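You operate a simulated robot arm through the tools that you are given. There is no shell and no other tool. Be economical: measure what you need, move in short steps, check, and stop when the job is done.

You are at the controls of a simulated two-armed robot. One attempt, no reset.

Task
On the top of the ice tank, pour about 70 ml from the small blue jug into the tall cup, holding that steady with the other hand, and put the small blue jug back.

It is judged by the outcome, as a careful person would: the job done as asked, and still so three seconds after it is handed in. It fails if anything else is knocked over, pushed out of place, dropped, spilled or broken.

Robot
Two 7-joint arms with two-finger parallel grippers on one trunk, on a base that drives. Base frame: it is fixed to the floor where the robot stands at the start and does not move with it; the origin is under the middle of the robot, x ahead of it, y to its left, z up; the surface under the hand at the start is at about z = 700. Units: mm, degrees, N and s.
The left shoulder is at the start at [50, 165, 1105], the right one opposite. With the tool pointing down near the work surface each hand reaches from about 100 to 680 mm from the robot's upright axis, wherever it stands, measured 20 degrees to its own side. Payload 3.91 kg a hand.
The tool frame of a hand sits at the grasp point between the pads (the TCP): z along the fingers, y along the line on which they close. The tips reach 30 mm beyond it. The gripper opens to 110 mm. The fingers are 20 mm wide and 10 mm thick; the gripper's body (48 by 112 mm) begins 55 mm behind the TCP.
Orientation is told as [roll, pitch, yaw] about the base's x, y, z axes, in that order, counted from this pose: with the fingers straight down and closing along the base's y, the tool's x points along the base's -x, its y along +y and its z along -z.

Tools
- The arms move only by the tool apply_moves. It takes "left_moves", "right_moves" or both (then of equal length, played together; a hand with none holds still); each is a list of rows, each an object of numbers (a shift or turn left out is 0, a gripper value left out holds the last): "tx", "ty", "tz": the shift along the base's x, y, z in mm; "wx", "wy", "wz": the turn, a rotation vector about the base's x, y, z in rad. In form: [{"tx": .., "ty": .., "tz": .., "wx": .., "wy": .., "wz": ..}, ...]. A call has 1 to 12 rows; each row is the pose to reach, as a shift and turn from the pose commanded when the call began. "left_hand" and "right_hand" are, for a hand that has rows, the finger opening in mm, from 0 to 110, set as the call begins (left out, the last holds). Each row takes 0.2 s and may step no farther than 50 mm and 8.6 degrees from the row before; otherwise, or with a gripper value out of range, the whole call is refused. A pose out of reach is approached as far as the arm can. The call stops where the force on the tool passes 40 N (or 10 N more than at its start, if that is more) or the arm is blocked; 0.2 s more then pass. Each finger travels about 45 mm/s and halts on what it meets, pressing with about 43 N; the grip force reading is that of the motor and also rises with nothing between the fingers. The clock runs only during rows and for 0.2 s after the last one: add rows that repeat a pose to give the fingers time. It gives the time, the measured TCP pose, the force on the tool (base axes), the opening and the grip force at its end, in the units of the frame above (readings bear some noise), with the torque about the TCP (base axes, N m) and any sound that the robot's microphone picked up.
- Cameras (640 x 400 px; columns grow to the right, rows downward): "scene" is now at [112.6, -22, 1273]; the picture's right is [-0.26, -0.97, 0.00], its down [-0.57, 0.15, -0.81] and it looks along [0.78, -0.21, -0.59] (base axes); focal length 271 px, centre (320, 200). "left" rides on the left gripper at [72, -17, -103] in its tool frame; the picture's right is [0.23, 0.97, 0.00], its down [-0.76, 0.18, -0.62] and it looks along [-0.61, 0.14, 0.78] (tool axes); focal length 222 px, centre (320, 200). "right" rides on the right gripper at [72, 17, -103] in its tool frame; the picture's right is [-0.23, 0.97, 0.00], its down [-0.76, -0.18, -0.62] and it looks along [-0.61, -0.14, 0.78] (tool axes); focal length 222 px, centre (320, 200). There is no depth. A picture from a camera that has moved, and an enlarged one, comes with that camera's place and axes in the base frame and with its lens.
- get_image(camera): a new picture of that camera. No time passes.
- lift_body(by): slides the trunk up (or, below 0, down) by that many mm; the arms and the scene camera ride with it, the base frame stays. It gives what a move gives, with no picture.
- base_move(legs): drives the robot by 1 to 6 legs, each [ahead, left, turn to the left] in mm, mm and degrees, along the robot's own axes; the way and the turn of a leg run together, so that a leg with both is an arc; at most 1500 mm and 180 degrees a leg. The arms and the cameras ride along, it lands a little off, and it stops where it bumps. It gives what a move gives.
- pan_tilt(pan, tilt): turns the head with the scene camera to pan (to the left, within 80 degrees either way) and tilt (down, from -29 to 69), counted from straight ahead of the robot. It gives what a move gives.
- inspect(camera, box): a new picture of the part [left, top, right, bottom] of that camera's present view, enlarged. No time passes.
- sign_off(): hands the job in; it is judged then, once.

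Work in short steps. Places have to be worked out from the pictures, the camera data and where the tool is seen: move nearer, look again, correct. Check each grasp and each placing, and mend what went wrong. You have 120 turns and 100 pictures in all, those below and enlarged ones among them. Open the grippers and draw the arms clear of the work before you hand the job in, unless the task says otherwise; then end with one line.

The tools are called after "Emit:" as a command line: name --argument value ..., lists and objects as JSON in quotes. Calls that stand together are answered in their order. apply_moves: Moves the arms, as the interface text tells. Its arguments: {"type":"object","properties":{"left_moves":{"type":"array","items":{"type":"object","properties":{"tx":{"type":"number"},"ty":{"type":"number"},"tz":{"type":"number"},"wx":{"type":"number"},"wy":{"type":"number"},"wz":{"type":"number"}}}},"left_hand":{"type":"number"},"right_moves":{"type":"array","items":{"type":"object","properties":{"tx":{"type":"number"},"ty":{"type":"number"},"tz":{"type":"number"},"wx":{"type":"number"},"wy":{"type":"number"},"wz":{"type":"number"}}}},"right_hand":{"type":"number"}},"required":[]} The other tools are called the same way: lift_body (by) slides the trunk up or down; base_move (legs) drives the base; pan_tilt (pan, tilt) turns the head that bears the scene camera; get_image (camera) takes a picture; inspect (camera, box) takes an enlarged picture of a part of a camera's view; sign_off () hands the job in.

At the start:

```text
time: 0.0
left_eef_pos: [407.1, 89.4, 1114.3]
left_ee_rot: [0.0, 0.0, -0.1]
left_wrist_force: [-0.2, -0.4, -0.4]
left_wrist_torque: [0.01, 0.0, -0.02]
left_grip_width: 110.0
left_gripper_force: 0.0
right_eef_pos: [467.9, -297.5, 1124.6]
right_ee_rot: [0.0, 0.0, 0.0]
right_wrist_force: [-0.3, 0.3, 0.0]
right_wrist_torque: [0.0, -0.04, -0.02]
right_grip_width: 110.3
right_gripper_force: 0.0
trunk travel left (down, up): [-325.0, 178.0]
robot x, y, heading: [1.3, 2.2, -0.1]
head pan, tilt: [-14.9, 35.8]
```

scene: 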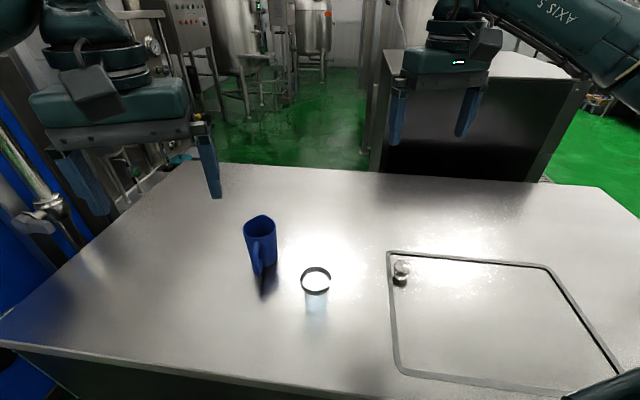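
right: 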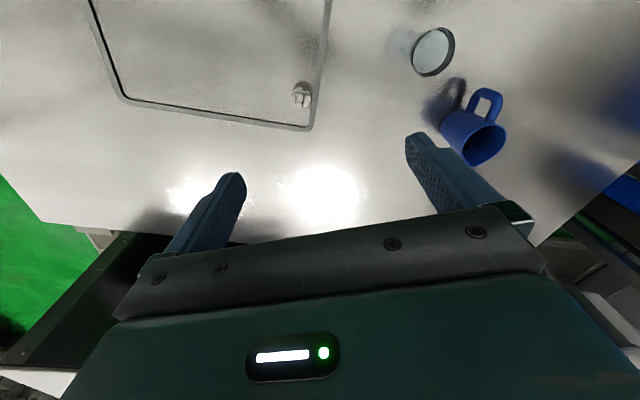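
left: 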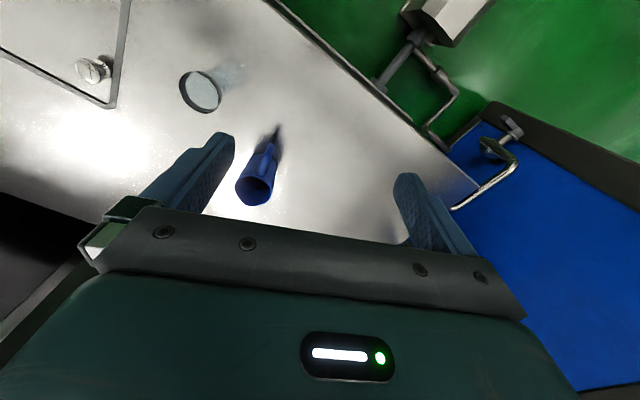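

The jug (blue, with handle) and the clear cup with a dark rim stand near the middle of the tank top. I'll enlarge the views to measure them.

Emit:
inspect --camera "scene" --box '[220, 190, 360, 330]'

Emit:
inspect --camera "right" --box '[380, 10, 540, 180]'

Emit:
inspect --camera "left" --box '[160, 50, 320, 220]'

```text
2.86 times, centred on (290, 260) of scene
camera zoom: at [112.6, -22.0, 1273.0], right [-0.26, -0.97, 0.0], down [-0.57, 0.15, -0.81], along [0.78, -0.21, -0.59], focal length 775 px, centre (406, 29)
```

zoom: 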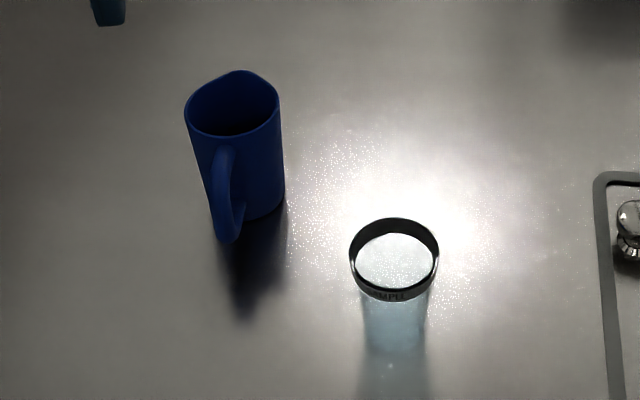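

```text
2.35 times, centred on (460, 95) of right
camera zoom: at [395.2, -279.3, 1227.2], right [0.23, 0.97, 0.0], down [0.76, -0.18, 0.62], along [0.61, -0.14, -0.78], focal length 523 px, centre (-9, 447)
```

zoom: 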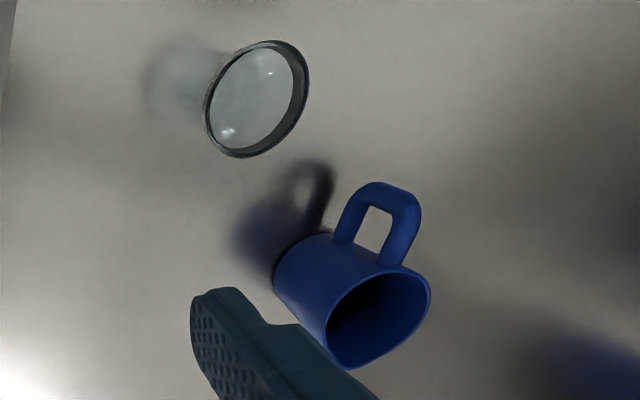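

```text
2.35 times, centred on (240, 135) of left
camera zoom: at [334.7, 71.5, 1217.5], right [-0.23, 0.97, 0.0], down [0.76, 0.18, 0.62], along [0.61, 0.14, -0.78], focal length 523 px, centre (508, 353)
```

zoom: 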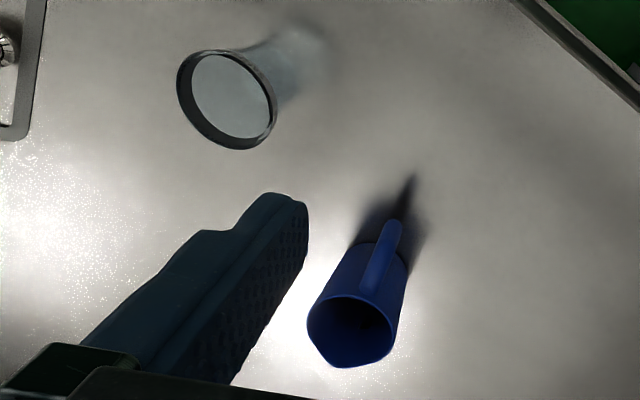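

From triangulation, the jug rim centre is near (655,-8,815), with its handle towards -x and slightly +y. The cup rim centre is near (476,-111,793). I'll take the cup with the right hand from the back right, fingers about 30° below horizontal, starting with the pitch.

Emit:
apply_moves --right_moves '[{"wy": -0.131, "tz": -20, "tx": -10}, {"wy": -0.262, "tz": -40, "tx": -20}, {"wy": -0.393, "tz": -60, "tx": -30}, {"wy": -0.524, "tz": -80, "tx": -40}, {"wy": -0.655, "tz": -100, "tx": -50}, {"wy": -0.785, "tz": -120, "tx": -60}, {"wy": -0.916, "tz": -140, "tx": -70}, {"wy": -1.047, "tz": -160, "tx": -77}]' --right_hand 105

```text
time: 1.8
left_eef_pos: [406.8, 88.4, 1113.0]
left_ee_rot: [0.1, 0.0, -0.1]
left_wrist_force: [-0.9, -0.7, -1.1]
left_wrist_torque: [0.02, 0.01, 0.01]
left_grip_width: 110.1
left_gripper_force: 0.0
right_eef_pos: [420.9, -307.9, 955.6]
right_ee_rot: [0.5, -60.0, -0.2]
right_wrist_force: [-0.1, -0.1, -0.3]
right_wrist_torque: [-0.03, -0.01, -0.02]
right_grip_width: 105.2
right_gripper_force: 0.1
right hand out of reach, approached as far as the arm can: row 7, 8
trunk travel left (down, up): [-325.0, 178.0]
robot x, y, heading: [-1.1, 1.8, -0.1]
head pan, tilt: [-14.9, 35.8]
```

At that low pitch the right hand is too close to the body to reach. I'll back the robot off 120 mm for more room.

Emit:
base_move --legs '[[-120, 0, 0]]'

```text
time: 3.0
left_eef_pos: [286.2, 88.0, 1113.6]
left_ee_rot: [0.0, 0.0, 0.0]
left_wrist_force: [-0.8, 0.9, 0.5]
left_wrist_torque: [-0.01, -0.02, 0.02]
left_grip_width: 109.8
left_gripper_force: 0.0
right_eef_pos: [301.9, -307.0, 959.3]
right_ee_rot: [0.2, -59.9, 0.0]
right_wrist_force: [-0.2, 0.3, -0.5]
right_wrist_torque: [-0.03, 0.0, -0.04]
right_grip_width: 105.0
right_gripper_force: 0.0
trunk travel left (down, up): [-325.0, 178.0]
robot x, y, heading: [-123.4, 1.1, -0.1]
head pan, tilt: [-14.9, 35.8]
```

Next I yaw the right tool by 45° and move it toward (385,-203) at z≈900.

Emit:
apply_moves --right_moves '[{"wz": 0.131, "tx": 14, "ty": 17, "tz": -10}, {"wz": 0.262, "tx": 28, "ty": 34, "tz": -20}, {"wz": 0.393, "tx": 42, "ty": 51, "tz": -30}, {"wz": 0.524, "tx": 56, "ty": 68, "tz": -40}, {"wz": 0.655, "tx": 70, "ty": 85, "tz": -50}, {"wz": 0.785, "tx": 83, "ty": 103, "tz": -60}]'

Emit:
get_image --camera "right"

Emit:
get_image --camera "scene"

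```text
time: 4.4
left_eef_pos: [286.8, 89.8, 1112.0]
left_ee_rot: [0.0, 0.0, -0.1]
left_wrist_force: [0.1, 0.3, 0.9]
left_wrist_torque: [0.0, -0.04, 0.01]
left_grip_width: 110.0
left_gripper_force: 0.2
right_eef_pos: [381.1, -201.6, 902.1]
right_ee_rot: [1.1, -60.4, 42.6]
right_wrist_force: [0.3, 0.5, 0.7]
right_wrist_torque: [0.01, -0.01, 0.0]
right_grip_width: 105.2
right_gripper_force: 0.1
right hand out of reach, approached as far as the arm can: row 6
trunk travel left (down, up): [-325.0, 178.0]
robot x, y, heading: [-117.6, -3.2, -0.1]
head pan, tilt: [-14.9, 35.8]
```

```text
93 pictures are left
camera right: at [276.7, -275.5, 887.9], right [-0.59, 0.78, 0.21], down [0.01, -0.25, 0.97], along [0.81, 0.57, 0.14], focal length 222 px, centre (320, 200)
```

right: 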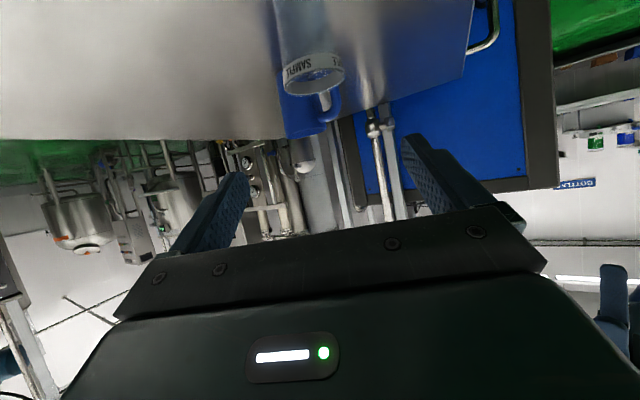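

```text
92 pictures are left
camera scene: at [-7.0, -21.6, 1273.0], right [-0.26, -0.97, 0.0], down [-0.57, 0.15, -0.81], along [0.78, -0.21, -0.59], focal length 271 px, centre (320, 200)
```

scene: 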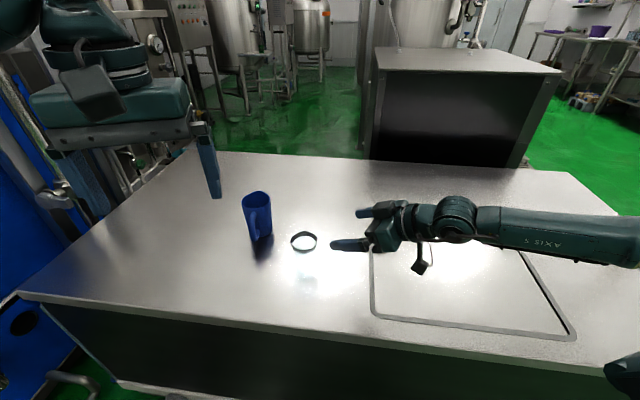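

The right camera confirms the cup rim at about (476,-110,793). I'll ease the yaw to about 40° and lower to the pre-grasp point, 130 mm back along the tool axis.

Emit:
apply_moves --right_moves '[{"wz": -0.04, "tx": 1, "ty": 5, "tz": -28}, {"wz": -0.07, "tx": 2, "ty": 10, "tz": -56}, {"wz": -0.07, "tx": 3, "ty": 14, "tz": -84}, {"wz": -0.07, "tx": 3, "ty": 14, "tz": -84}]'

Emit:
get_image --camera "right"

```text
time: 5.4
left_eef_pos: [287.5, 90.1, 1113.8]
left_ee_rot: [0.0, 0.1, 0.0]
left_wrist_force: [0.1, -0.2, 0.6]
left_wrist_torque: [-0.03, 0.02, -0.02]
left_grip_width: 109.8
left_gripper_force: 0.0
right_eef_pos: [384.1, -188.3, 815.4]
right_ee_rot: [0.1, -60.1, 40.9]
right_wrist_force: [-0.2, -0.2, 1.0]
right_wrist_torque: [0.03, -0.02, 0.0]
right_grip_width: 105.2
right_gripper_force: 0.1
trunk travel left (down, up): [-325.0, 178.0]
robot x, y, heading: [-118.9, 0.9, 0.3]
head pan, tilt: [-14.9, 35.8]
```

```text
91 pictures are left
camera right: at [276.4, -256.9, 803.6], right [-0.55, 0.81, 0.2], down [0.0, -0.24, 0.97], along [0.83, 0.54, 0.14], focal length 222 px, centre (320, 200)
```

right: 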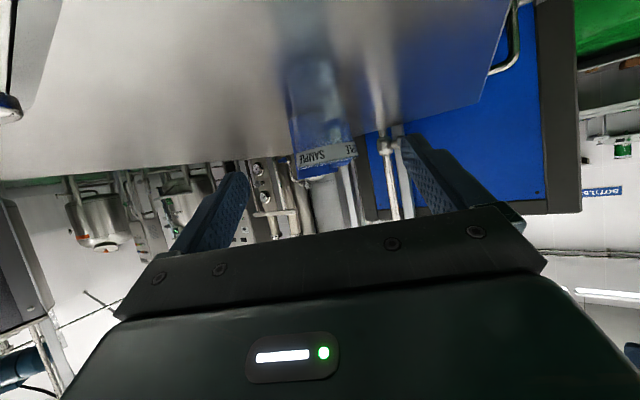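

The cup is centred between the fingers. I'll advance 95 mm along the tool axis and check.

Emit:
apply_moves --right_moves '[{"tx": 13, "ty": 11.3, "tz": -10}, {"tx": 26, "ty": 22.6, "tz": -20}, {"tx": 39, "ty": 34, "tz": -30}, {"tx": 52, "ty": 45, "tz": -40}, {"tx": 62, "ty": 54, "tz": -47}]'

Emit:
get_image --camera "right"

Emit:
inspect --camera "scene" --box '[220, 180, 440, 320]'

```text
time: 6.6
left_eef_pos: [287.1, 88.5, 1114.0]
left_ee_rot: [0.0, 0.1, 0.0]
left_wrist_force: [0.9, 0.0, 0.6]
left_wrist_torque: [0.02, 0.0, -0.01]
left_grip_width: 109.9
left_gripper_force: 0.0
right_eef_pos: [446.3, -136.2, 769.1]
right_ee_rot: [0.0, -60.1, 40.9]
right_wrist_force: [-0.8, -0.8, 0.0]
right_wrist_torque: [-0.02, 0.02, -0.03]
right_grip_width: 104.9
right_gripper_force: 0.0
trunk travel left (down, up): [-325.0, 178.0]
robot x, y, heading: [-120.7, 0.6, -0.0]
head pan, tilt: [-14.9, 35.8]
```

```text
90 pictures are left
camera right: at [338.3, -203.4, 757.3], right [-0.55, 0.81, 0.2], down [0.0, -0.24, 0.97], along [0.83, 0.54, 0.13], focal length 222 px, centre (320, 200)
```

right: 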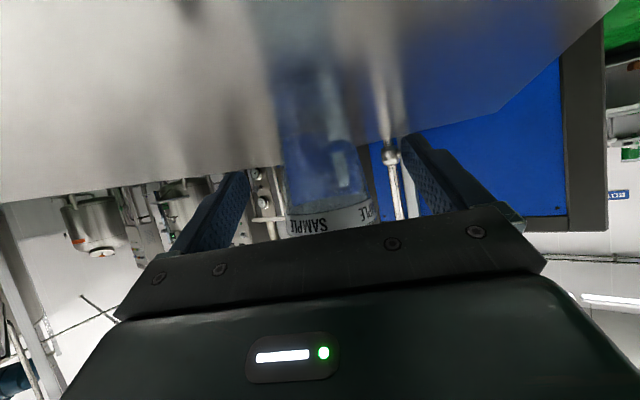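

```text
2.86 times, centred on (330, 250) of scene
camera zoom: at [-6.9, -22.0, 1273.0], right [-0.26, -0.97, 0.0], down [-0.57, 0.15, -0.81], along [0.78, -0.21, -0.59], focal length 775 px, centre (291, 57)
```

zoom: 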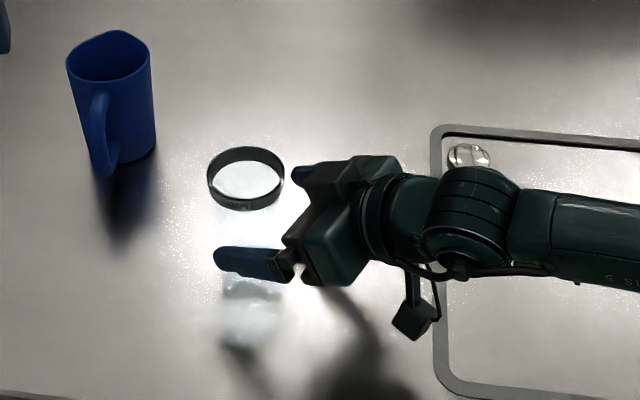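

Clearance looks good, so I'll go in the last bit and close slowly on the cup.

Emit:
apply_moves --right_moves '[{"tx": 10, "ty": 9, "tz": -8}, {"tx": 21, "ty": 18, "tz": -16}, {"tx": 21, "ty": 18, "tz": -16}]'

Emit:
get_image --camera "right"

Emit:
inspect --camera "scene" --box '[250, 200, 390, 300]'

```text
time: 7.4
left_eef_pos: [287.0, 89.4, 1113.1]
left_ee_rot: [0.0, 0.1, 0.0]
left_wrist_force: [0.2, 0.8, 0.0]
left_wrist_torque: [0.01, -0.02, 0.0]
left_grip_width: 110.0
left_gripper_force: 0.0
right_eef_pos: [467.1, -116.2, 754.4]
right_ee_rot: [0.1, -60.0, 40.9]
right_wrist_force: [0.0, -0.4, 0.1]
right_wrist_torque: [-0.03, -0.05, 0.03]
right_grip_width: 105.3
right_gripper_force: 0.0
trunk travel left (down, up): [-325.0, 178.0]
robot x, y, heading: [-120.3, 1.1, 0.1]
head pan, tilt: [-14.9, 35.8]
```

```text
88 pictures are left
camera right: at [359.3, -185.5, 741.4], right [-0.55, 0.81, 0.2], down [0.0, -0.24, 0.97], along [0.83, 0.54, 0.13], focal length 222 px, centre (320, 200)
```

right: 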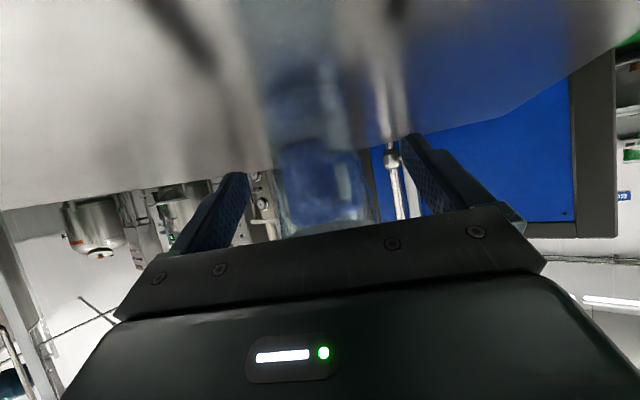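

```text
4.00 times, centred on (320, 250) of scene
camera zoom: at [-7.1, -22.1, 1273.0], right [-0.26, -0.97, 0.0], down [-0.57, 0.15, -0.81], along [0.78, -0.21, -0.59], focal length 1085 px, centre (320, 0)
```

zoom: 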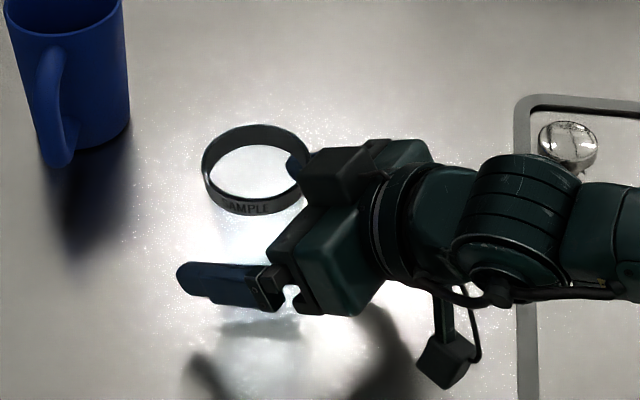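

In position, so I close the right hand on the cup.

Emit:
apply_moves --right_moves '[{}, {}, {}, {}, {}]' --right_hand 52

Emit:
get_image --camera "right"

Emit:
inspect --camera "scene" --box '[250, 200, 390, 300]'

```text
time: 8.6
left_eef_pos: [287.4, 87.4, 1112.9]
left_ee_rot: [0.0, 0.0, 0.0]
left_wrist_force: [-0.2, -0.3, 0.8]
left_wrist_torque: [-0.05, -0.01, 0.01]
left_grip_width: 110.1
left_gripper_force: 0.0
right_eef_pos: [465.5, -116.3, 754.0]
right_ee_rot: [0.0, -60.0, 41.0]
right_wrist_force: [-0.4, 0.0, 0.2]
right_wrist_torque: [0.02, 0.02, -0.01]
right_grip_width: 59.1
right_gripper_force: 42.5
trunk travel left (down, up): [-325.0, 178.0]
robot x, y, heading: [-120.7, -0.1, 0.1]
head pan, tilt: [-14.9, 35.8]
```

```text
86 pictures are left
camera right: at [359.2, -185.5, 741.5], right [-0.55, 0.81, 0.2], down [0.0, -0.24, 0.97], along [0.83, 0.54, 0.13], focal length 222 px, centre (320, 200)
```

right: 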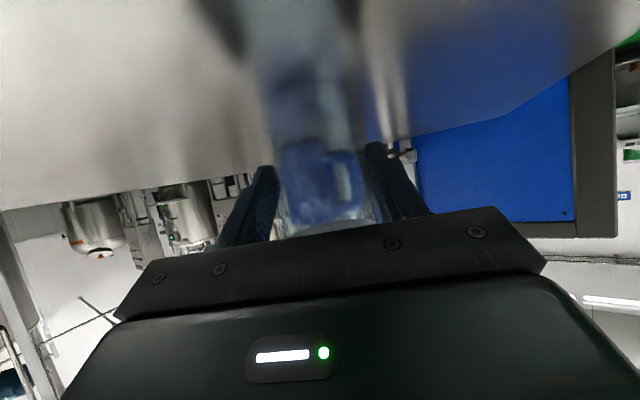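

```text
4.00 times, centred on (320, 250) of scene
camera zoom: at [-7.1, -22.0, 1273.0], right [-0.26, -0.97, 0.0], down [-0.57, 0.15, -0.81], along [0.78, -0.21, -0.59], focal length 1085 px, centre (320, 0)
```

zoom: 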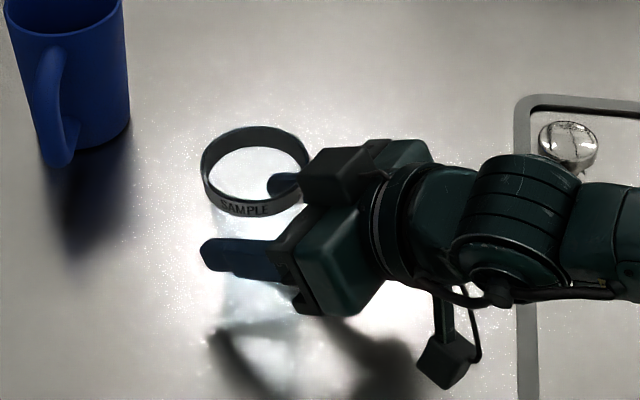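

The cup is held at 59 mm and hardly moved. Next I bring the left hand up behind the jug's handle with a 45° forward-down pitch.

Emit:
apply_moves --left_moves '[{"wy": -0.131, "tx": 25, "tz": -20}, {"wy": -0.262, "tx": 50, "ty": -5, "tz": -40}, {"wy": -0.393, "tx": 75, "ty": -15, "tz": -60}, {"wy": -0.524, "tx": 100, "ty": -25, "tz": -80}, {"wy": -0.655, "tx": 125, "ty": -35, "tz": -100}, {"wy": -0.785, "tx": 150, "ty": -45, "tz": -120}]' --left_hand 60

Emit:
get_image --camera "left"

```text
time: 10.0
left_eef_pos: [436.5, 42.6, 993.6]
left_ee_rot: [0.0, -45.1, 0.0]
left_wrist_force: [-0.1, 0.2, 0.3]
left_wrist_torque: [0.02, 0.0, -0.01]
left_grip_width: 59.9
left_gripper_force: 0.0
right_eef_pos: [466.6, -116.7, 753.2]
right_ee_rot: [0.1, -60.1, 40.9]
right_wrist_force: [-0.5, 0.0, -0.5]
right_wrist_torque: [0.01, -0.02, 0.0]
right_grip_width: 58.6
right_gripper_force: 43.1
trunk travel left (down, up): [-325.0, 178.0]
robot x, y, heading: [-120.3, -0.7, 0.2]
head pan, tilt: [-14.9, 35.8]
```

```text
84 pictures are left
camera left: at [313.1, 25.2, 1016.2], right [-0.16, 0.97, -0.16], down [0.1, 0.18, 0.98], along [0.98, 0.14, -0.12], focal length 222 px, centre (320, 200)
```

left: 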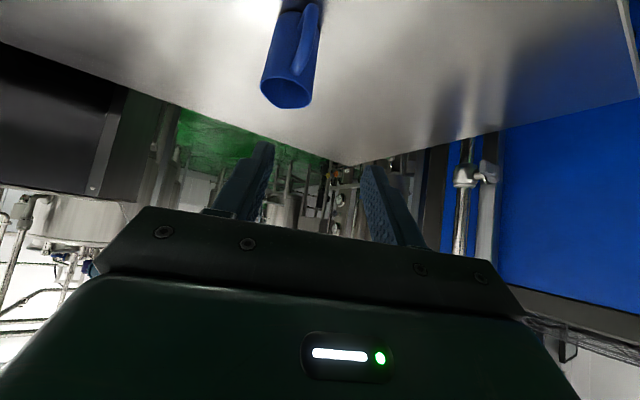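

The jug sits at the top of this view, so I'll enlarge it to get the handle's heading.

Emit:
inspect --camera "left" --box '[230, 0, 350, 120]'

Emit:
inspect --camera "scene" --box '[220, 170, 300, 250]'

```text
3.33 times, centred on (290, 60) of left
camera zoom: at [313.1, 25.2, 1016.2], right [-0.16, 0.97, -0.16], down [0.1, 0.18, 0.98], along [0.98, 0.14, -0.12], focal length 740 px, centre (420, 667)
```

zoom: 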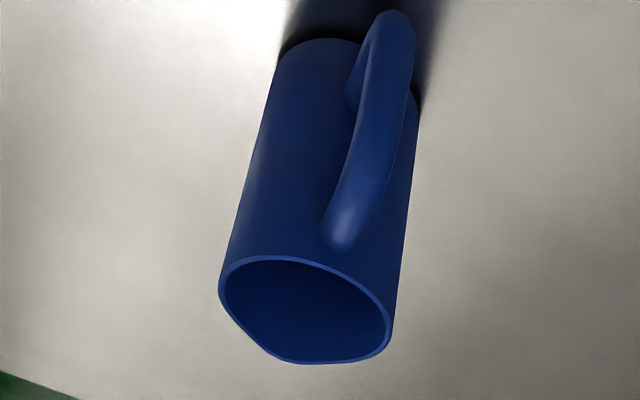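

```text
5.00 times, centred on (260, 210) of scene
camera zoom: at [-7.0, -22.1, 1273.0], right [-0.26, -0.97, 0.0], down [-0.57, 0.15, -0.81], along [0.78, -0.21, -0.59], focal length 1356 px, centre (620, 150)
```

zoom: 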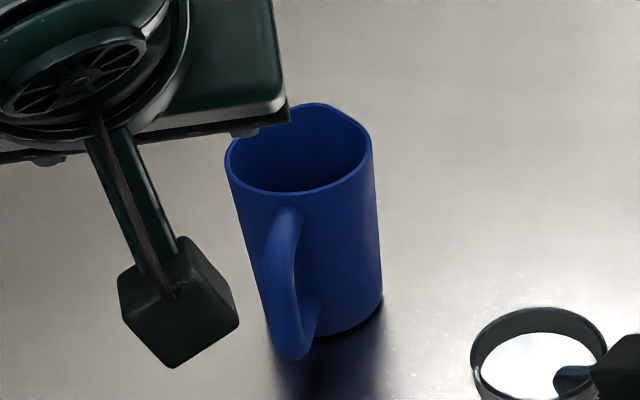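

The handle bar is near (580,11,765) and the spout is opposite it, at azimuth about -15°. I'll yaw to -14.5° and go to the standoff, 120 mm back along the tool.

Emit:
apply_moves --left_moves '[{"wz": -0.09, "tx": 15, "ty": -3, "tz": -36}, {"wz": -0.18, "tx": 30, "ty": -6, "tz": -72}, {"wz": -0.253, "tx": 46, "ty": -9, "tz": -108}, {"wz": -0.253, "tx": 61, "ty": -11, "tz": -144}, {"wz": -0.253, "tx": 61, "ty": -11, "tz": -144}]'

Emit:
get_image --camera "left"

Emit:
inspect --camera "scene" --box '[200, 160, 360, 280]'

```text
time: 11.2
left_eef_pos: [498.3, 31.8, 849.6]
left_ee_rot: [0.0, -45.0, -14.6]
left_wrist_force: [0.2, 0.6, -0.1]
left_wrist_torque: [-0.03, 0.0, 0.02]
left_grip_width: 60.1
left_gripper_force: 0.2
right_eef_pos: [465.7, -115.8, 752.5]
right_ee_rot: [0.0, -59.9, 40.9]
right_wrist_force: [-0.3, 0.1, 0.3]
right_wrist_torque: [0.0, -0.03, -0.01]
right_grip_width: 58.6
right_gripper_force: 42.9
trunk travel left (down, up): [-325.0, 178.0]
robot x, y, heading: [-119.9, -1.1, -0.2]
head pan, tilt: [-14.9, 35.8]
```

```text
81 pictures are left
camera left: at [373.5, 46.3, 871.9], right [0.09, 0.98, -0.16], down [0.14, 0.15, 0.98], along [0.99, -0.11, -0.12], focal length 222 px, centre (320, 200)
```

left: 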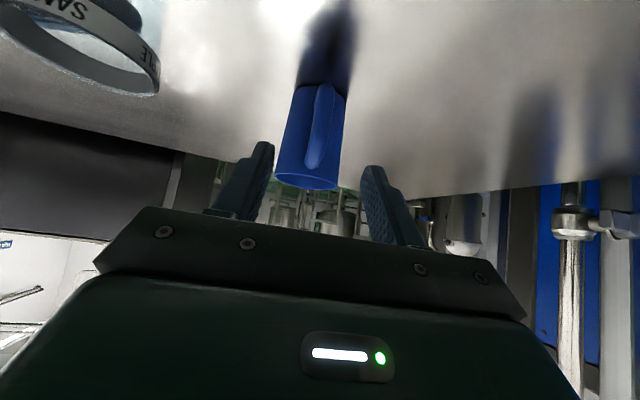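

```text
3.33 times, centred on (280, 220) of scene
camera zoom: at [-7.1, -22.0, 1273.0], right [-0.26, -0.97, 0.0], down [-0.57, 0.15, -0.81], along [0.78, -0.21, -0.59], focal length 904 px, centre (453, 133)
```

zoom: 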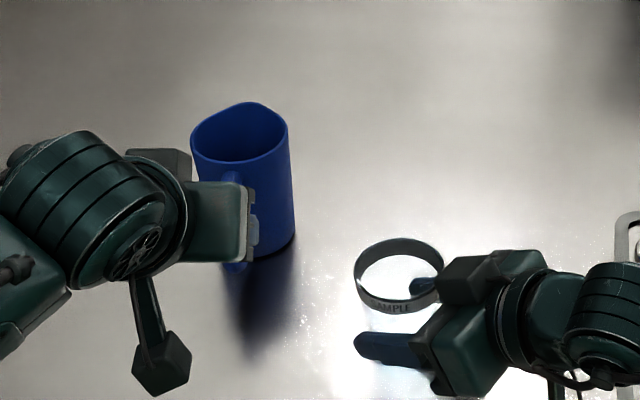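

The handle is lined up within about 2 mm. I'll advance 90 mm with a small +y correction and check.

Emit:
apply_moves --left_moves '[{"tx": 20.5, "ty": -4.3, "tz": -21}, {"tx": 41, "ty": -9, "tz": -42.5}, {"tx": 61.5, "ty": -14, "tz": -63.6}, {"tx": 61.5, "ty": -14, "tz": -63.6}]'

Emit:
get_image --camera "left"

Emit:
inspect --camera "scene" --box '[200, 160, 360, 280]'

```text
time: 12.2
left_eef_pos: [560.4, 20.0, 786.0]
left_ee_rot: [0.0, -45.0, -14.5]
left_wrist_force: [0.4, 0.4, -0.1]
left_wrist_torque: [-0.03, 0.0, -0.02]
left_grip_width: 59.8
left_gripper_force: 0.1
right_eef_pos: [466.7, -116.7, 753.6]
right_ee_rot: [0.0, -60.0, 40.9]
right_wrist_force: [-0.4, -0.7, 1.1]
right_wrist_torque: [-0.01, -0.02, -0.04]
right_grip_width: 58.8
right_gripper_force: 42.9
trunk travel left (down, up): [-325.0, 178.0]
robot x, y, heading: [-119.4, 2.1, 0.2]
head pan, tilt: [-14.9, 35.8]
```

```text
79 pictures are left
camera left: at [436.0, 33.7, 808.1], right [0.09, 0.98, -0.16], down [0.14, 0.15, 0.98], along [0.99, -0.11, -0.12], focal length 222 px, centre (320, 200)
```

left: 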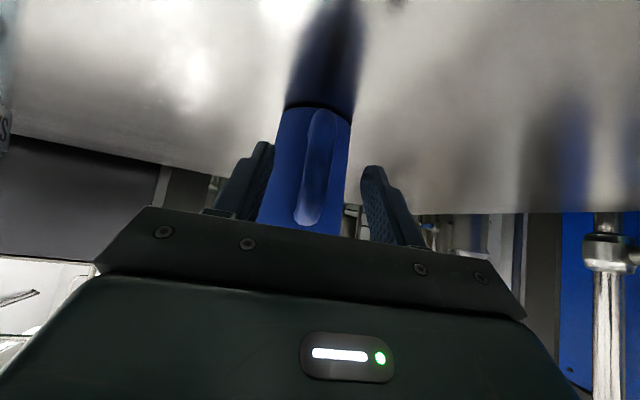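

```text
3.33 times, centred on (280, 220) of scene
camera zoom: at [-7.1, -22.0, 1273.0], right [-0.26, -0.97, 0.0], down [-0.57, 0.15, -0.81], along [0.78, -0.21, -0.59], focal length 904 px, centre (453, 133)
```

zoom: 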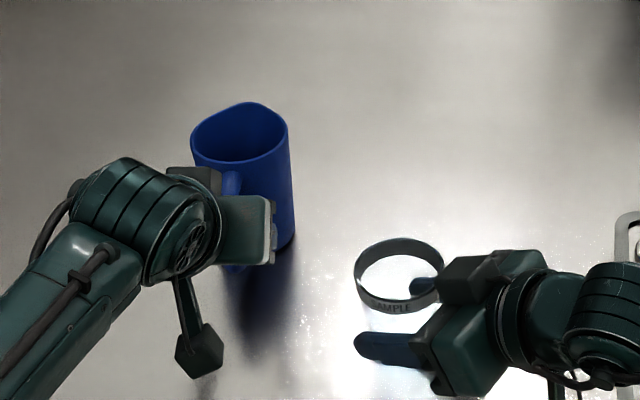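

Handle mid is about (580,11,764). I'll move the last 28 mm and close on it.

Emit:
apply_moves --left_moves '[{"tx": 10, "ty": -4.5, "tz": -10.5}, {"tx": 20, "ty": -8.5, "tz": -21}, {"tx": 20, "ty": -8.5, "tz": -21}]'

Emit:
get_image --camera "left"

```text
time: 13.0
left_eef_pos: [579.4, 10.1, 765.0]
left_ee_rot: [0.1, -44.9, -14.4]
left_wrist_force: [0.5, 0.1, 0.3]
left_wrist_torque: [-0.01, 0.0, -0.01]
left_grip_width: 60.1
left_gripper_force: 0.1
right_eef_pos: [465.8, -116.6, 753.1]
right_ee_rot: [0.2, -60.0, 40.9]
right_wrist_force: [-0.4, 0.3, 0.2]
right_wrist_torque: [0.02, -0.04, -0.03]
right_grip_width: 58.8
right_gripper_force: 42.7
trunk travel left (down, up): [-325.0, 178.0]
robot x, y, heading: [-122.0, 2.8, 0.0]
head pan, tilt: [-14.9, 35.8]
```

```text
77 pictures are left
camera left: at [455.4, 24.0, 787.6], right [0.09, 0.98, -0.16], down [0.14, 0.15, 0.98], along [0.99, -0.11, -0.12], focal length 222 px, centre (320, 200)
```

left: 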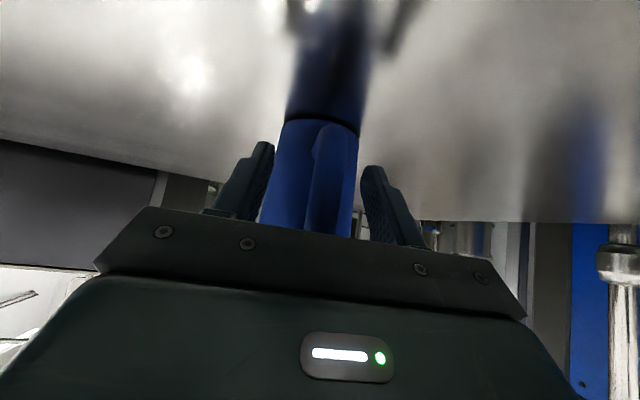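

The handle is about 2 mm to +y of the centre. I'll correct that and close.

Emit:
apply_moves --left_moves '[{"ty": 1.8}, {"ty": 1.8}, {"ty": 1.8}, {"ty": 1.8}]' --left_hand 26

Emit:
get_image --camera "left"

```text
time: 14.0
left_eef_pos: [579.1, 12.6, 764.8]
left_ee_rot: [0.0, -45.0, -14.4]
left_wrist_force: [0.2, -1.0, 0.0]
left_wrist_torque: [0.0, -0.01, -0.01]
left_grip_width: 25.8
left_gripper_force: 0.1
right_eef_pos: [465.7, -115.5, 753.1]
right_ee_rot: [0.1, -60.1, 40.9]
right_wrist_force: [-0.6, -0.4, -0.3]
right_wrist_torque: [0.0, 0.02, 0.01]
right_grip_width: 58.7
right_gripper_force: 42.6
trunk travel left (down, up): [-325.0, 178.0]
robot x, y, heading: [-117.5, 0.1, 0.1]
head pan, tilt: [-14.9, 35.8]
```

```text
76 pictures are left
camera left: at [455.5, 26.3, 787.6], right [0.09, 0.98, -0.16], down [0.14, 0.15, 0.98], along [0.99, -0.11, -0.12], focal length 222 px, centre (320, 200)
```

left: 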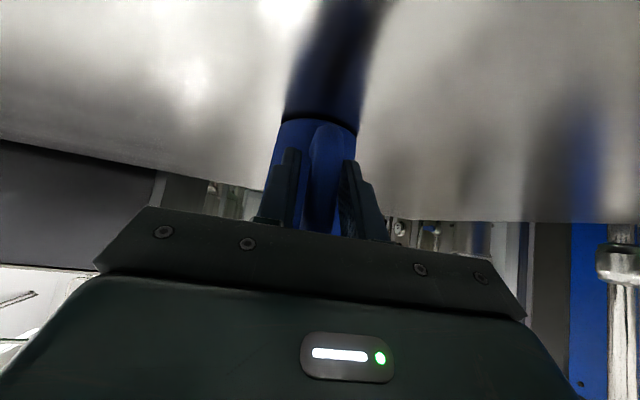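

The handle is nicely between the fingers, so I close fully.

Emit:
apply_moves --left_moves '[{}, {}, {}, {}]' --left_hand 0

Emit:
get_image --camera "left"

```text
time: 15.0
left_eef_pos: [579.7, 12.1, 765.0]
left_ee_rot: [0.0, -45.0, -14.5]
left_wrist_force: [-1.0, 0.6, -0.6]
left_wrist_torque: [0.0, -0.09, -0.01]
left_grip_width: 17.3
left_gripper_force: 43.3
right_eef_pos: [467.2, -116.1, 753.1]
right_ee_rot: [0.0, -59.9, 40.9]
right_wrist_force: [-0.4, -0.3, -0.4]
right_wrist_torque: [0.04, 0.01, -0.01]
right_grip_width: 58.7
right_gripper_force: 42.8
trunk travel left (down, up): [-325.0, 178.0]
robot x, y, heading: [-117.6, 1.2, 0.0]
head pan, tilt: [-14.9, 35.8]
```

```text
75 pictures are left
camera left: at [455.5, 26.3, 787.6], right [0.09, 0.98, -0.16], down [0.14, 0.15, 0.98], along [0.99, -0.11, -0.12], focal length 222 px, centre (320, 200)
```

left: 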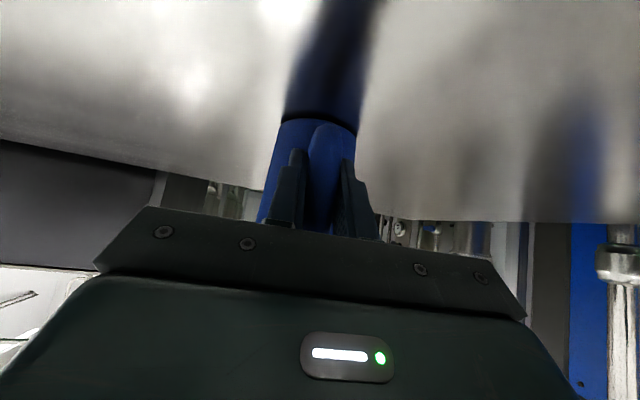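

Gripped at 17.3 mm. I'll lift gently and read the weight.

Emit:
apply_moves --left_moves '[{"tz": 4}, {"tz": 10}, {"tz": 18}, {"tz": 28}, {"tz": 38}, {"tz": 45}, {"tz": 50}, {"tz": 50}, {"tz": 50}]'

Emit:
get_image --camera "scene"

Emit:
get_image --camera "left"

```text
time: 17.0
left_eef_pos: [581.3, 11.2, 813.3]
left_ee_rot: [0.0, -44.9, -14.5]
left_wrist_force: [-0.6, 0.5, -3.1]
left_wrist_torque: [0.05, 0.19, -0.04]
left_grip_width: 17.8
left_gripper_force: 43.0
right_eef_pos: [466.2, -116.0, 753.3]
right_ee_rot: [0.1, -60.1, 40.8]
right_wrist_force: [0.7, -1.1, 0.6]
right_wrist_torque: [-0.03, -0.02, -0.02]
right_grip_width: 58.5
right_gripper_force: 43.2
trunk travel left (down, up): [-325.0, 178.0]
robot x, y, heading: [-120.4, -1.5, -0.1]
head pan, tilt: [-14.9, 35.8]
```

```text
74 pictures are left
camera scene: at [-6.7, -22.1, 1273.0], right [-0.26, -0.97, 0.0], down [-0.57, 0.15, -0.81], along [0.78, -0.21, -0.59], focal length 271 px, centre (320, 200)
```

scene: 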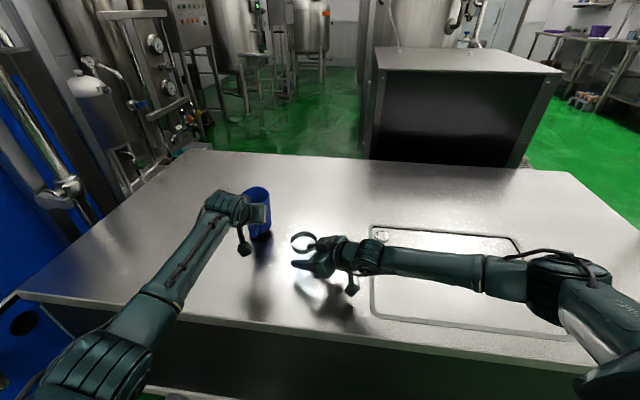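

```text
73 pictures are left
camera left: at [455.6, 26.4, 837.4], right [0.09, 0.98, -0.16], down [0.14, 0.15, 0.98], along [0.99, -0.11, -0.13], focal length 222 px, centre (320, 200)
```

left: 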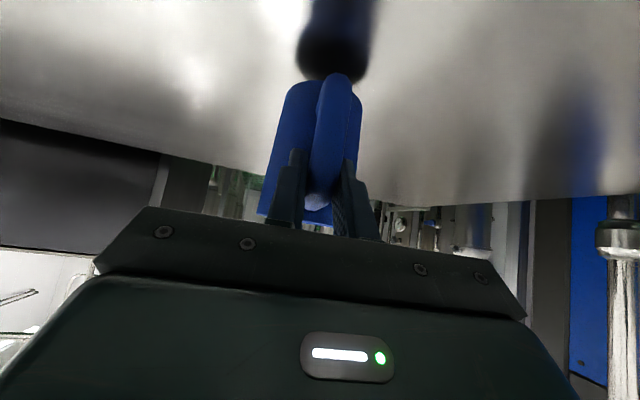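

The jug came up upright, with about 3 N on the hand. I'll take several still readings for a weight baseline.

Emit:
apply_moves --left_moves '[{}]'

Emit:
apply_moves --left_moves '[{}]'

Emit:
apply_moves --left_moves '[{}]'

Emit:
apply_moves --left_moves '[{}]'

Emit:
apply_moves --left_moves '[{}]'

Emit:
apply_moves --left_moves '[{}]'

```text
time: 17.4
left_eef_pos: [579.4, 12.0, 815.1]
left_ee_rot: [0.0, -44.9, -14.5]
left_wrist_force: [-0.3, 0.3, -3.1]
left_wrist_torque: [0.02, 0.26, 0.02]
left_grip_width: 17.6
left_gripper_force: 43.3
right_eef_pos: [466.4, -115.8, 753.1]
right_ee_rot: [0.1, -60.0, 41.0]
right_wrist_force: [0.1, -0.8, 1.2]
right_wrist_torque: [-0.03, -0.02, -0.04]
right_grip_width: 58.7
right_gripper_force: 42.8
trunk travel left (down, up): [-325.0, 178.0]
robot x, y, heading: [-117.4, 1.3, 0.1]
head pan, tilt: [-14.9, 35.8]
```

```text
time: 17.8
left_eef_pos: [580.4, 12.2, 815.1]
left_ee_rot: [0.1, -44.9, -14.5]
left_wrist_force: [0.1, 0.1, -3.8]
left_wrist_torque: [0.07, 0.19, 0.01]
left_grip_width: 17.7
left_gripper_force: 42.9
right_eef_pos: [465.9, -115.7, 753.3]
right_ee_rot: [0.1, -60.0, 40.9]
right_wrist_force: [-0.2, -1.9, 0.9]
right_wrist_torque: [-0.01, -0.05, 0.0]
right_grip_width: 58.5
right_gripper_force: 42.8
trunk travel left (down, up): [-325.0, 178.0]
robot x, y, heading: [-117.6, -4.6, -0.1]
head pan, tilt: [-14.9, 35.8]
```

```text
time: 18.2
left_eef_pos: [580.3, 12.3, 814.4]
left_ee_rot: [0.0, -44.8, -14.5]
left_wrist_force: [0.7, -0.2, -3.3]
left_wrist_torque: [0.06, 0.21, 0.01]
left_grip_width: 17.6
left_gripper_force: 42.6
right_eef_pos: [466.9, -116.9, 752.2]
right_ee_rot: [0.0, -60.0, 40.9]
right_wrist_force: [-0.2, 0.1, 1.3]
right_wrist_torque: [-0.06, -0.03, -0.02]
right_grip_width: 58.6
right_gripper_force: 43.3
trunk travel left (down, up): [-325.0, 178.0]
robot x, y, heading: [-121.8, 0.0, -0.2]
head pan, tilt: [-14.9, 35.8]
```

```text
time: 18.6
left_eef_pos: [580.9, 12.2, 814.5]
left_ee_rot: [0.0, -45.0, -14.4]
left_wrist_force: [0.7, 0.9, -3.7]
left_wrist_torque: [0.05, 0.2, -0.02]
left_grip_width: 17.9
left_gripper_force: 42.4
right_eef_pos: [465.1, -116.7, 752.9]
right_ee_rot: [0.1, -60.0, 40.8]
right_wrist_force: [-0.6, -0.4, 1.7]
right_wrist_torque: [-0.04, 0.0, 0.01]
right_grip_width: 58.7
right_gripper_force: 43.3
trunk travel left (down, up): [-325.0, 178.0]
robot x, y, heading: [-120.0, 0.7, 0.0]
head pan, tilt: [-14.9, 35.8]
```

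```text
time: 19.0
left_eef_pos: [580.2, 12.8, 814.9]
left_ee_rot: [0.0, -44.9, -14.6]
left_wrist_force: [0.1, 0.9, -3.1]
left_wrist_torque: [0.06, 0.21, 0.0]
left_grip_width: 17.6
left_gripper_force: 42.5
right_eef_pos: [466.7, -116.3, 753.8]
right_ee_rot: [0.1, -60.0, 41.0]
right_wrist_force: [-0.6, -0.8, 0.4]
right_wrist_torque: [-0.01, -0.04, 0.02]
right_grip_width: 58.6
right_gripper_force: 42.9
trunk travel left (down, up): [-325.0, 178.0]
robot x, y, heading: [-117.4, -0.5, 0.1]
head pan, tilt: [-14.9, 35.8]
```

```text
time: 19.4
left_eef_pos: [579.9, 12.4, 814.4]
left_ee_rot: [0.0, -44.8, -14.5]
left_wrist_force: [-0.2, 0.0, -1.9]
left_wrist_torque: [0.04, 0.18, -0.03]
left_grip_width: 17.7
left_gripper_force: 42.5
right_eef_pos: [466.4, -116.9, 754.1]
right_ee_rot: [0.1, -60.0, 40.9]
right_wrist_force: [-0.8, -0.3, 1.1]
right_wrist_torque: [-0.04, 0.0, 0.01]
right_grip_width: 58.4
right_gripper_force: 42.7
trunk travel left (down, up): [-325.0, 178.0]
robot x, y, heading: [-117.6, 2.3, -0.1]
head pan, tilt: [-14.9, 35.8]
```

The baseline load is about 3.1 N with 0.21 N·m. I'll raise the jug and yaw it slowly so the spout faces the cup, staying well back.

Emit:
apply_moves --left_moves '[{"tz": 12}, {"wz": -0.08, "tx": -8, "ty": 4, "tz": 26}, {"wz": -0.19, "tx": -22, "ty": 11, "tz": 38}, {"wz": -0.31, "tx": -38, "ty": 19, "tz": 48}, {"wz": -0.43, "tx": -54, "ty": 27, "tz": 55}, {"wz": -0.55, "tx": -70, "ty": 35, "tz": 60}, {"wz": -0.67, "tx": -86, "ty": 43, "tz": 65}, {"wz": -0.79, "tx": -102, "ty": 52, "tz": 65}, {"wz": -0.91, "tx": -117, "ty": 61, "tz": 65}, {"wz": -1.03, "tx": -130, "ty": 68, "tz": 65}, {"wz": -1.11, "tx": -138, "ty": 72, "tz": 65}, {"wz": -1.143, "tx": -140, "ty": 73, "tz": 65}]'

Emit:
get_image --camera "scene"

Emit:
get_image --camera "left"

```text
time: 22.0
left_eef_pos: [440.0, 84.7, 879.8]
left_ee_rot: [0.0, -45.0, -80.1]
left_wrist_force: [0.0, -0.1, -3.7]
left_wrist_torque: [0.18, 0.01, 0.01]
left_grip_width: 17.7
left_gripper_force: 43.1
right_eef_pos: [466.7, -115.9, 753.1]
right_ee_rot: [0.1, -60.0, 40.9]
right_wrist_force: [-1.1, 0.2, 0.3]
right_wrist_torque: [0.0, -0.01, -0.03]
right_grip_width: 58.3
right_gripper_force: 42.4
trunk travel left (down, up): [-325.0, 178.0]
robot x, y, heading: [-121.5, 0.7, -0.3]
head pan, tilt: [-14.9, 35.8]
```

```text
72 pictures are left
camera scene: at [-6.7, -22.1, 1272.9], right [-0.26, -0.97, 0.0], down [-0.57, 0.15, -0.81], along [0.78, -0.21, -0.59], focal length 271 px, centre (320, 200)
```

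scene: 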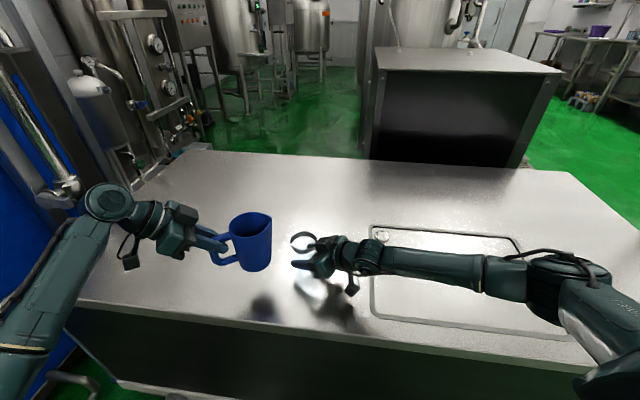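

```text
71 pictures are left
camera left: at [401.9, 204.1, 902.1], right [0.93, 0.33, -0.16], down [0.19, -0.07, 0.98], along [0.31, -0.94, -0.12], focal length 222 px, centre (320, 200)
```

left: 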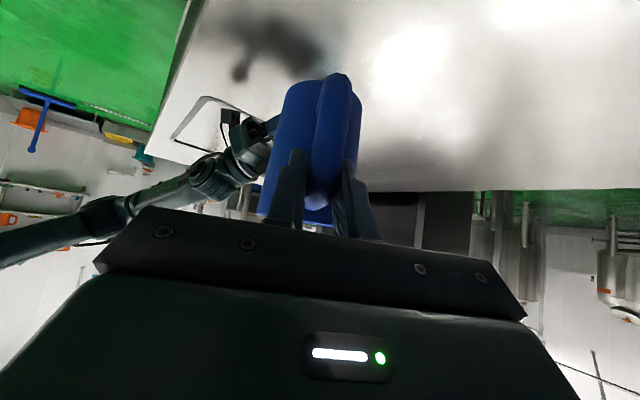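

I'll check the spout tip and the inside of the jug.

Emit:
inspect --camera "scene" --box '[200, 200, 340, 300]'

```text
4.00 times, centred on (270, 250) of scene
camera zoom: at [-6.7, -22.1, 1272.9], right [-0.26, -0.97, 0.0], down [-0.57, 0.15, -0.81], along [0.78, -0.21, -0.59], focal length 1085 px, centre (520, 0)
```

zoom: 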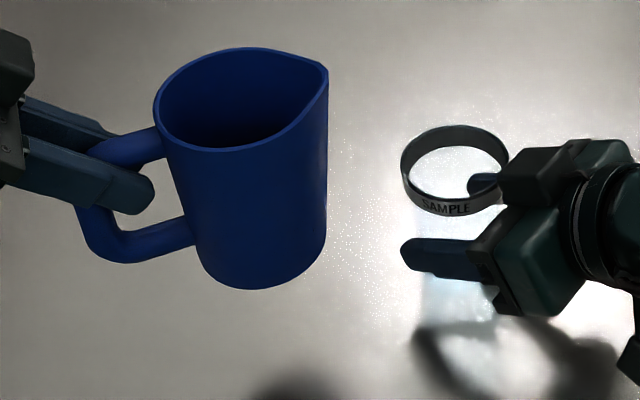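

The spout is aimed correctly. Compared with the picture before the lift, though, the jug has slid about 30 mm down in the fingers, so they now hold the handle at its top corner. The lip is about 12 mm above TCP height. It has been stable since, so I'll try a slow 25° tilt here, clear of the cup, and look for further slip.

Emit:
apply_moves --left_moves '[{"wx": 0.054, "wy": 0.0095}, {"wx": 0.108, "wy": 0.019}, {"wx": 0.162, "wy": 0.0285}, {"wx": 0.216, "wy": 0.038}, {"wx": 0.27, "wy": 0.0475}, {"wx": 0.324, "wy": 0.057}, {"wx": 0.378, "wy": 0.0665}, {"wx": 0.43, "wy": 0.076}, {"wx": 0.43, "wy": 0.076}]'

Emit:
get_image --camera "left"

Emit:
inspect --camera "scene" --box '[200, 200, 340, 300]'

```text
time: 24.0
left_eef_pos: [439.6, 85.2, 878.6]
left_ee_rot: [-0.1, -19.9, -80.0]
left_wrist_force: [0.5, 0.9, -2.9]
left_wrist_torque: [0.11, 0.04, 0.0]
left_grip_width: 17.8
left_gripper_force: 42.8
right_eef_pos: [466.5, -116.8, 752.5]
right_ee_rot: [0.1, -60.0, 40.8]
right_wrist_force: [0.2, -1.1, -0.4]
right_wrist_torque: [0.02, -0.01, 0.03]
right_grip_width: 58.3
right_gripper_force: 42.9
trunk travel left (down, up): [-325.0, 178.0]
robot x, y, heading: [-119.9, -0.9, -0.2]
head pan, tilt: [-14.9, 35.8]
```

```text
69 pictures are left
camera left: at [406.0, 183.1, 952.8], right [0.92, 0.38, -0.08], down [0.26, -0.47, 0.84], along [0.28, -0.8, -0.53], focal length 222 px, centre (320, 200)
```

left: 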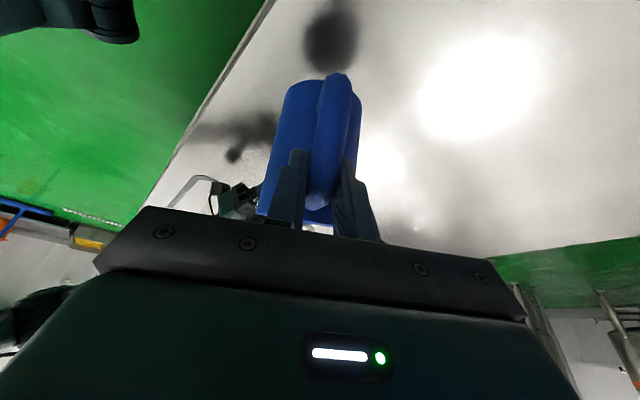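

```text
4.00 times, centred on (270, 250) of scene
camera zoom: at [-6.7, -22.0, 1272.9], right [-0.26, -0.97, 0.0], down [-0.57, 0.15, -0.81], along [0.78, -0.21, -0.59], focal length 1085 px, centre (520, 0)
```

zoom: 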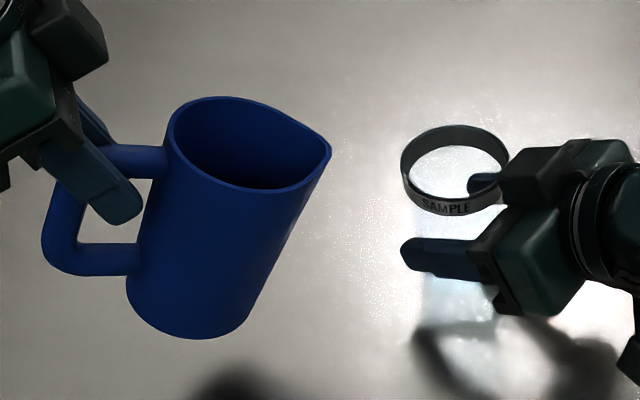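

No slip in the hand view: the jug sits in the same place. The lip model (127 mm ahead of and 14 mm above the TCP) fits the picture. I'll bring the lip over the cup at 35° tilt, lip z about 835.

Emit:
apply_moves --left_moves '[{"tz": 12}, {"ty": -6, "tz": 20, "tx": 1}, {"ty": -16, "tz": 24, "tx": 2}, {"ty": -27, "tz": 24, "tx": 4, "wx": 0.04, "wy": 0.007}, {"ty": -39, "tz": 22, "tx": 6, "wx": 0.08, "wy": 0.014}, {"ty": -51, "tz": 20, "tx": 8, "wx": 0.11, "wy": 0.019}, {"ty": -63, "tz": 18, "tx": 9, "wx": 0.14, "wy": 0.025}, {"ty": -73, "tz": 17.5, "tx": 10.5, "wx": 0.16, "wy": 0.028}, {"ty": -79, "tz": 17.5, "tx": 11, "wx": 0.172, "wy": 0.03}, {"ty": -79, "tz": 17.5, "tx": 11, "wx": 0.172, "wy": 0.03}]'

Emit:
get_image --camera "left"

Emit:
inspect --camera "scene" --box '[220, 180, 360, 300]'

```text
time: 26.2
left_eef_pos: [450.5, 6.6, 896.0]
left_ee_rot: [0.0, -10.0, -80.0]
left_wrist_force: [-0.2, -0.4, -3.6]
left_wrist_torque: [0.08, 0.0, -0.01]
left_grip_width: 17.8
left_gripper_force: 43.4
right_eef_pos: [466.1, -117.0, 752.8]
right_ee_rot: [0.1, -60.0, 40.9]
right_wrist_force: [-0.5, 0.7, 0.3]
right_wrist_torque: [0.01, -0.01, 0.01]
right_grip_width: 58.2
right_gripper_force: 42.8
trunk travel left (down, up): [-325.0, 178.0]
robot x, y, heading: [-116.0, -2.8, 0.3]
head pan, tilt: [-14.9, 35.8]
```

```text
67 pictures are left
camera left: at [419.3, 90.5, 987.0], right [0.92, 0.39, -0.04], down [0.29, -0.6, 0.74], along [0.27, -0.7, -0.67], focal length 222 px, centre (320, 200)
```

left: 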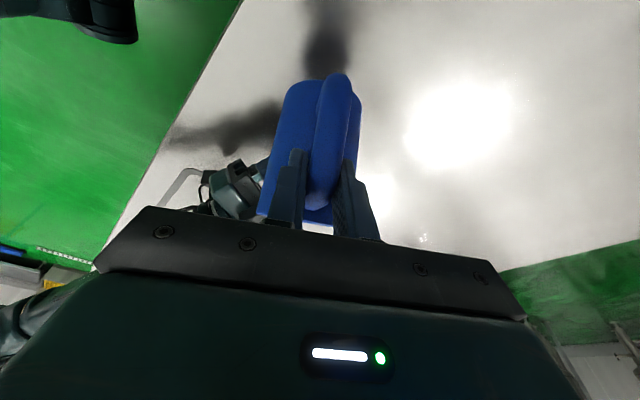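

```text
3.33 times, centred on (290, 240) of scene
camera zoom: at [-6.7, -22.1, 1272.9], right [-0.26, -0.97, 0.0], down [-0.57, 0.15, -0.81], along [0.78, -0.21, -0.59], focal length 904 px, centre (420, 67)
```

zoom: 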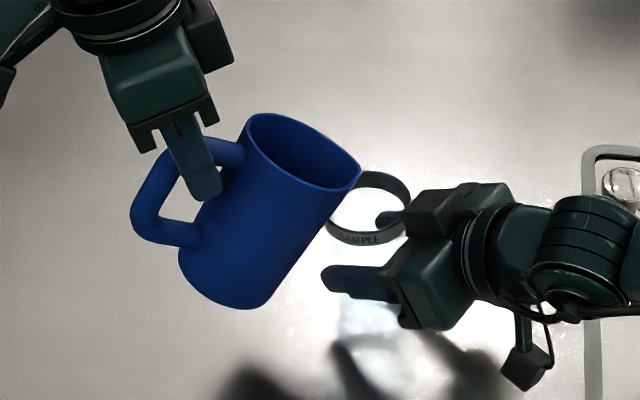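

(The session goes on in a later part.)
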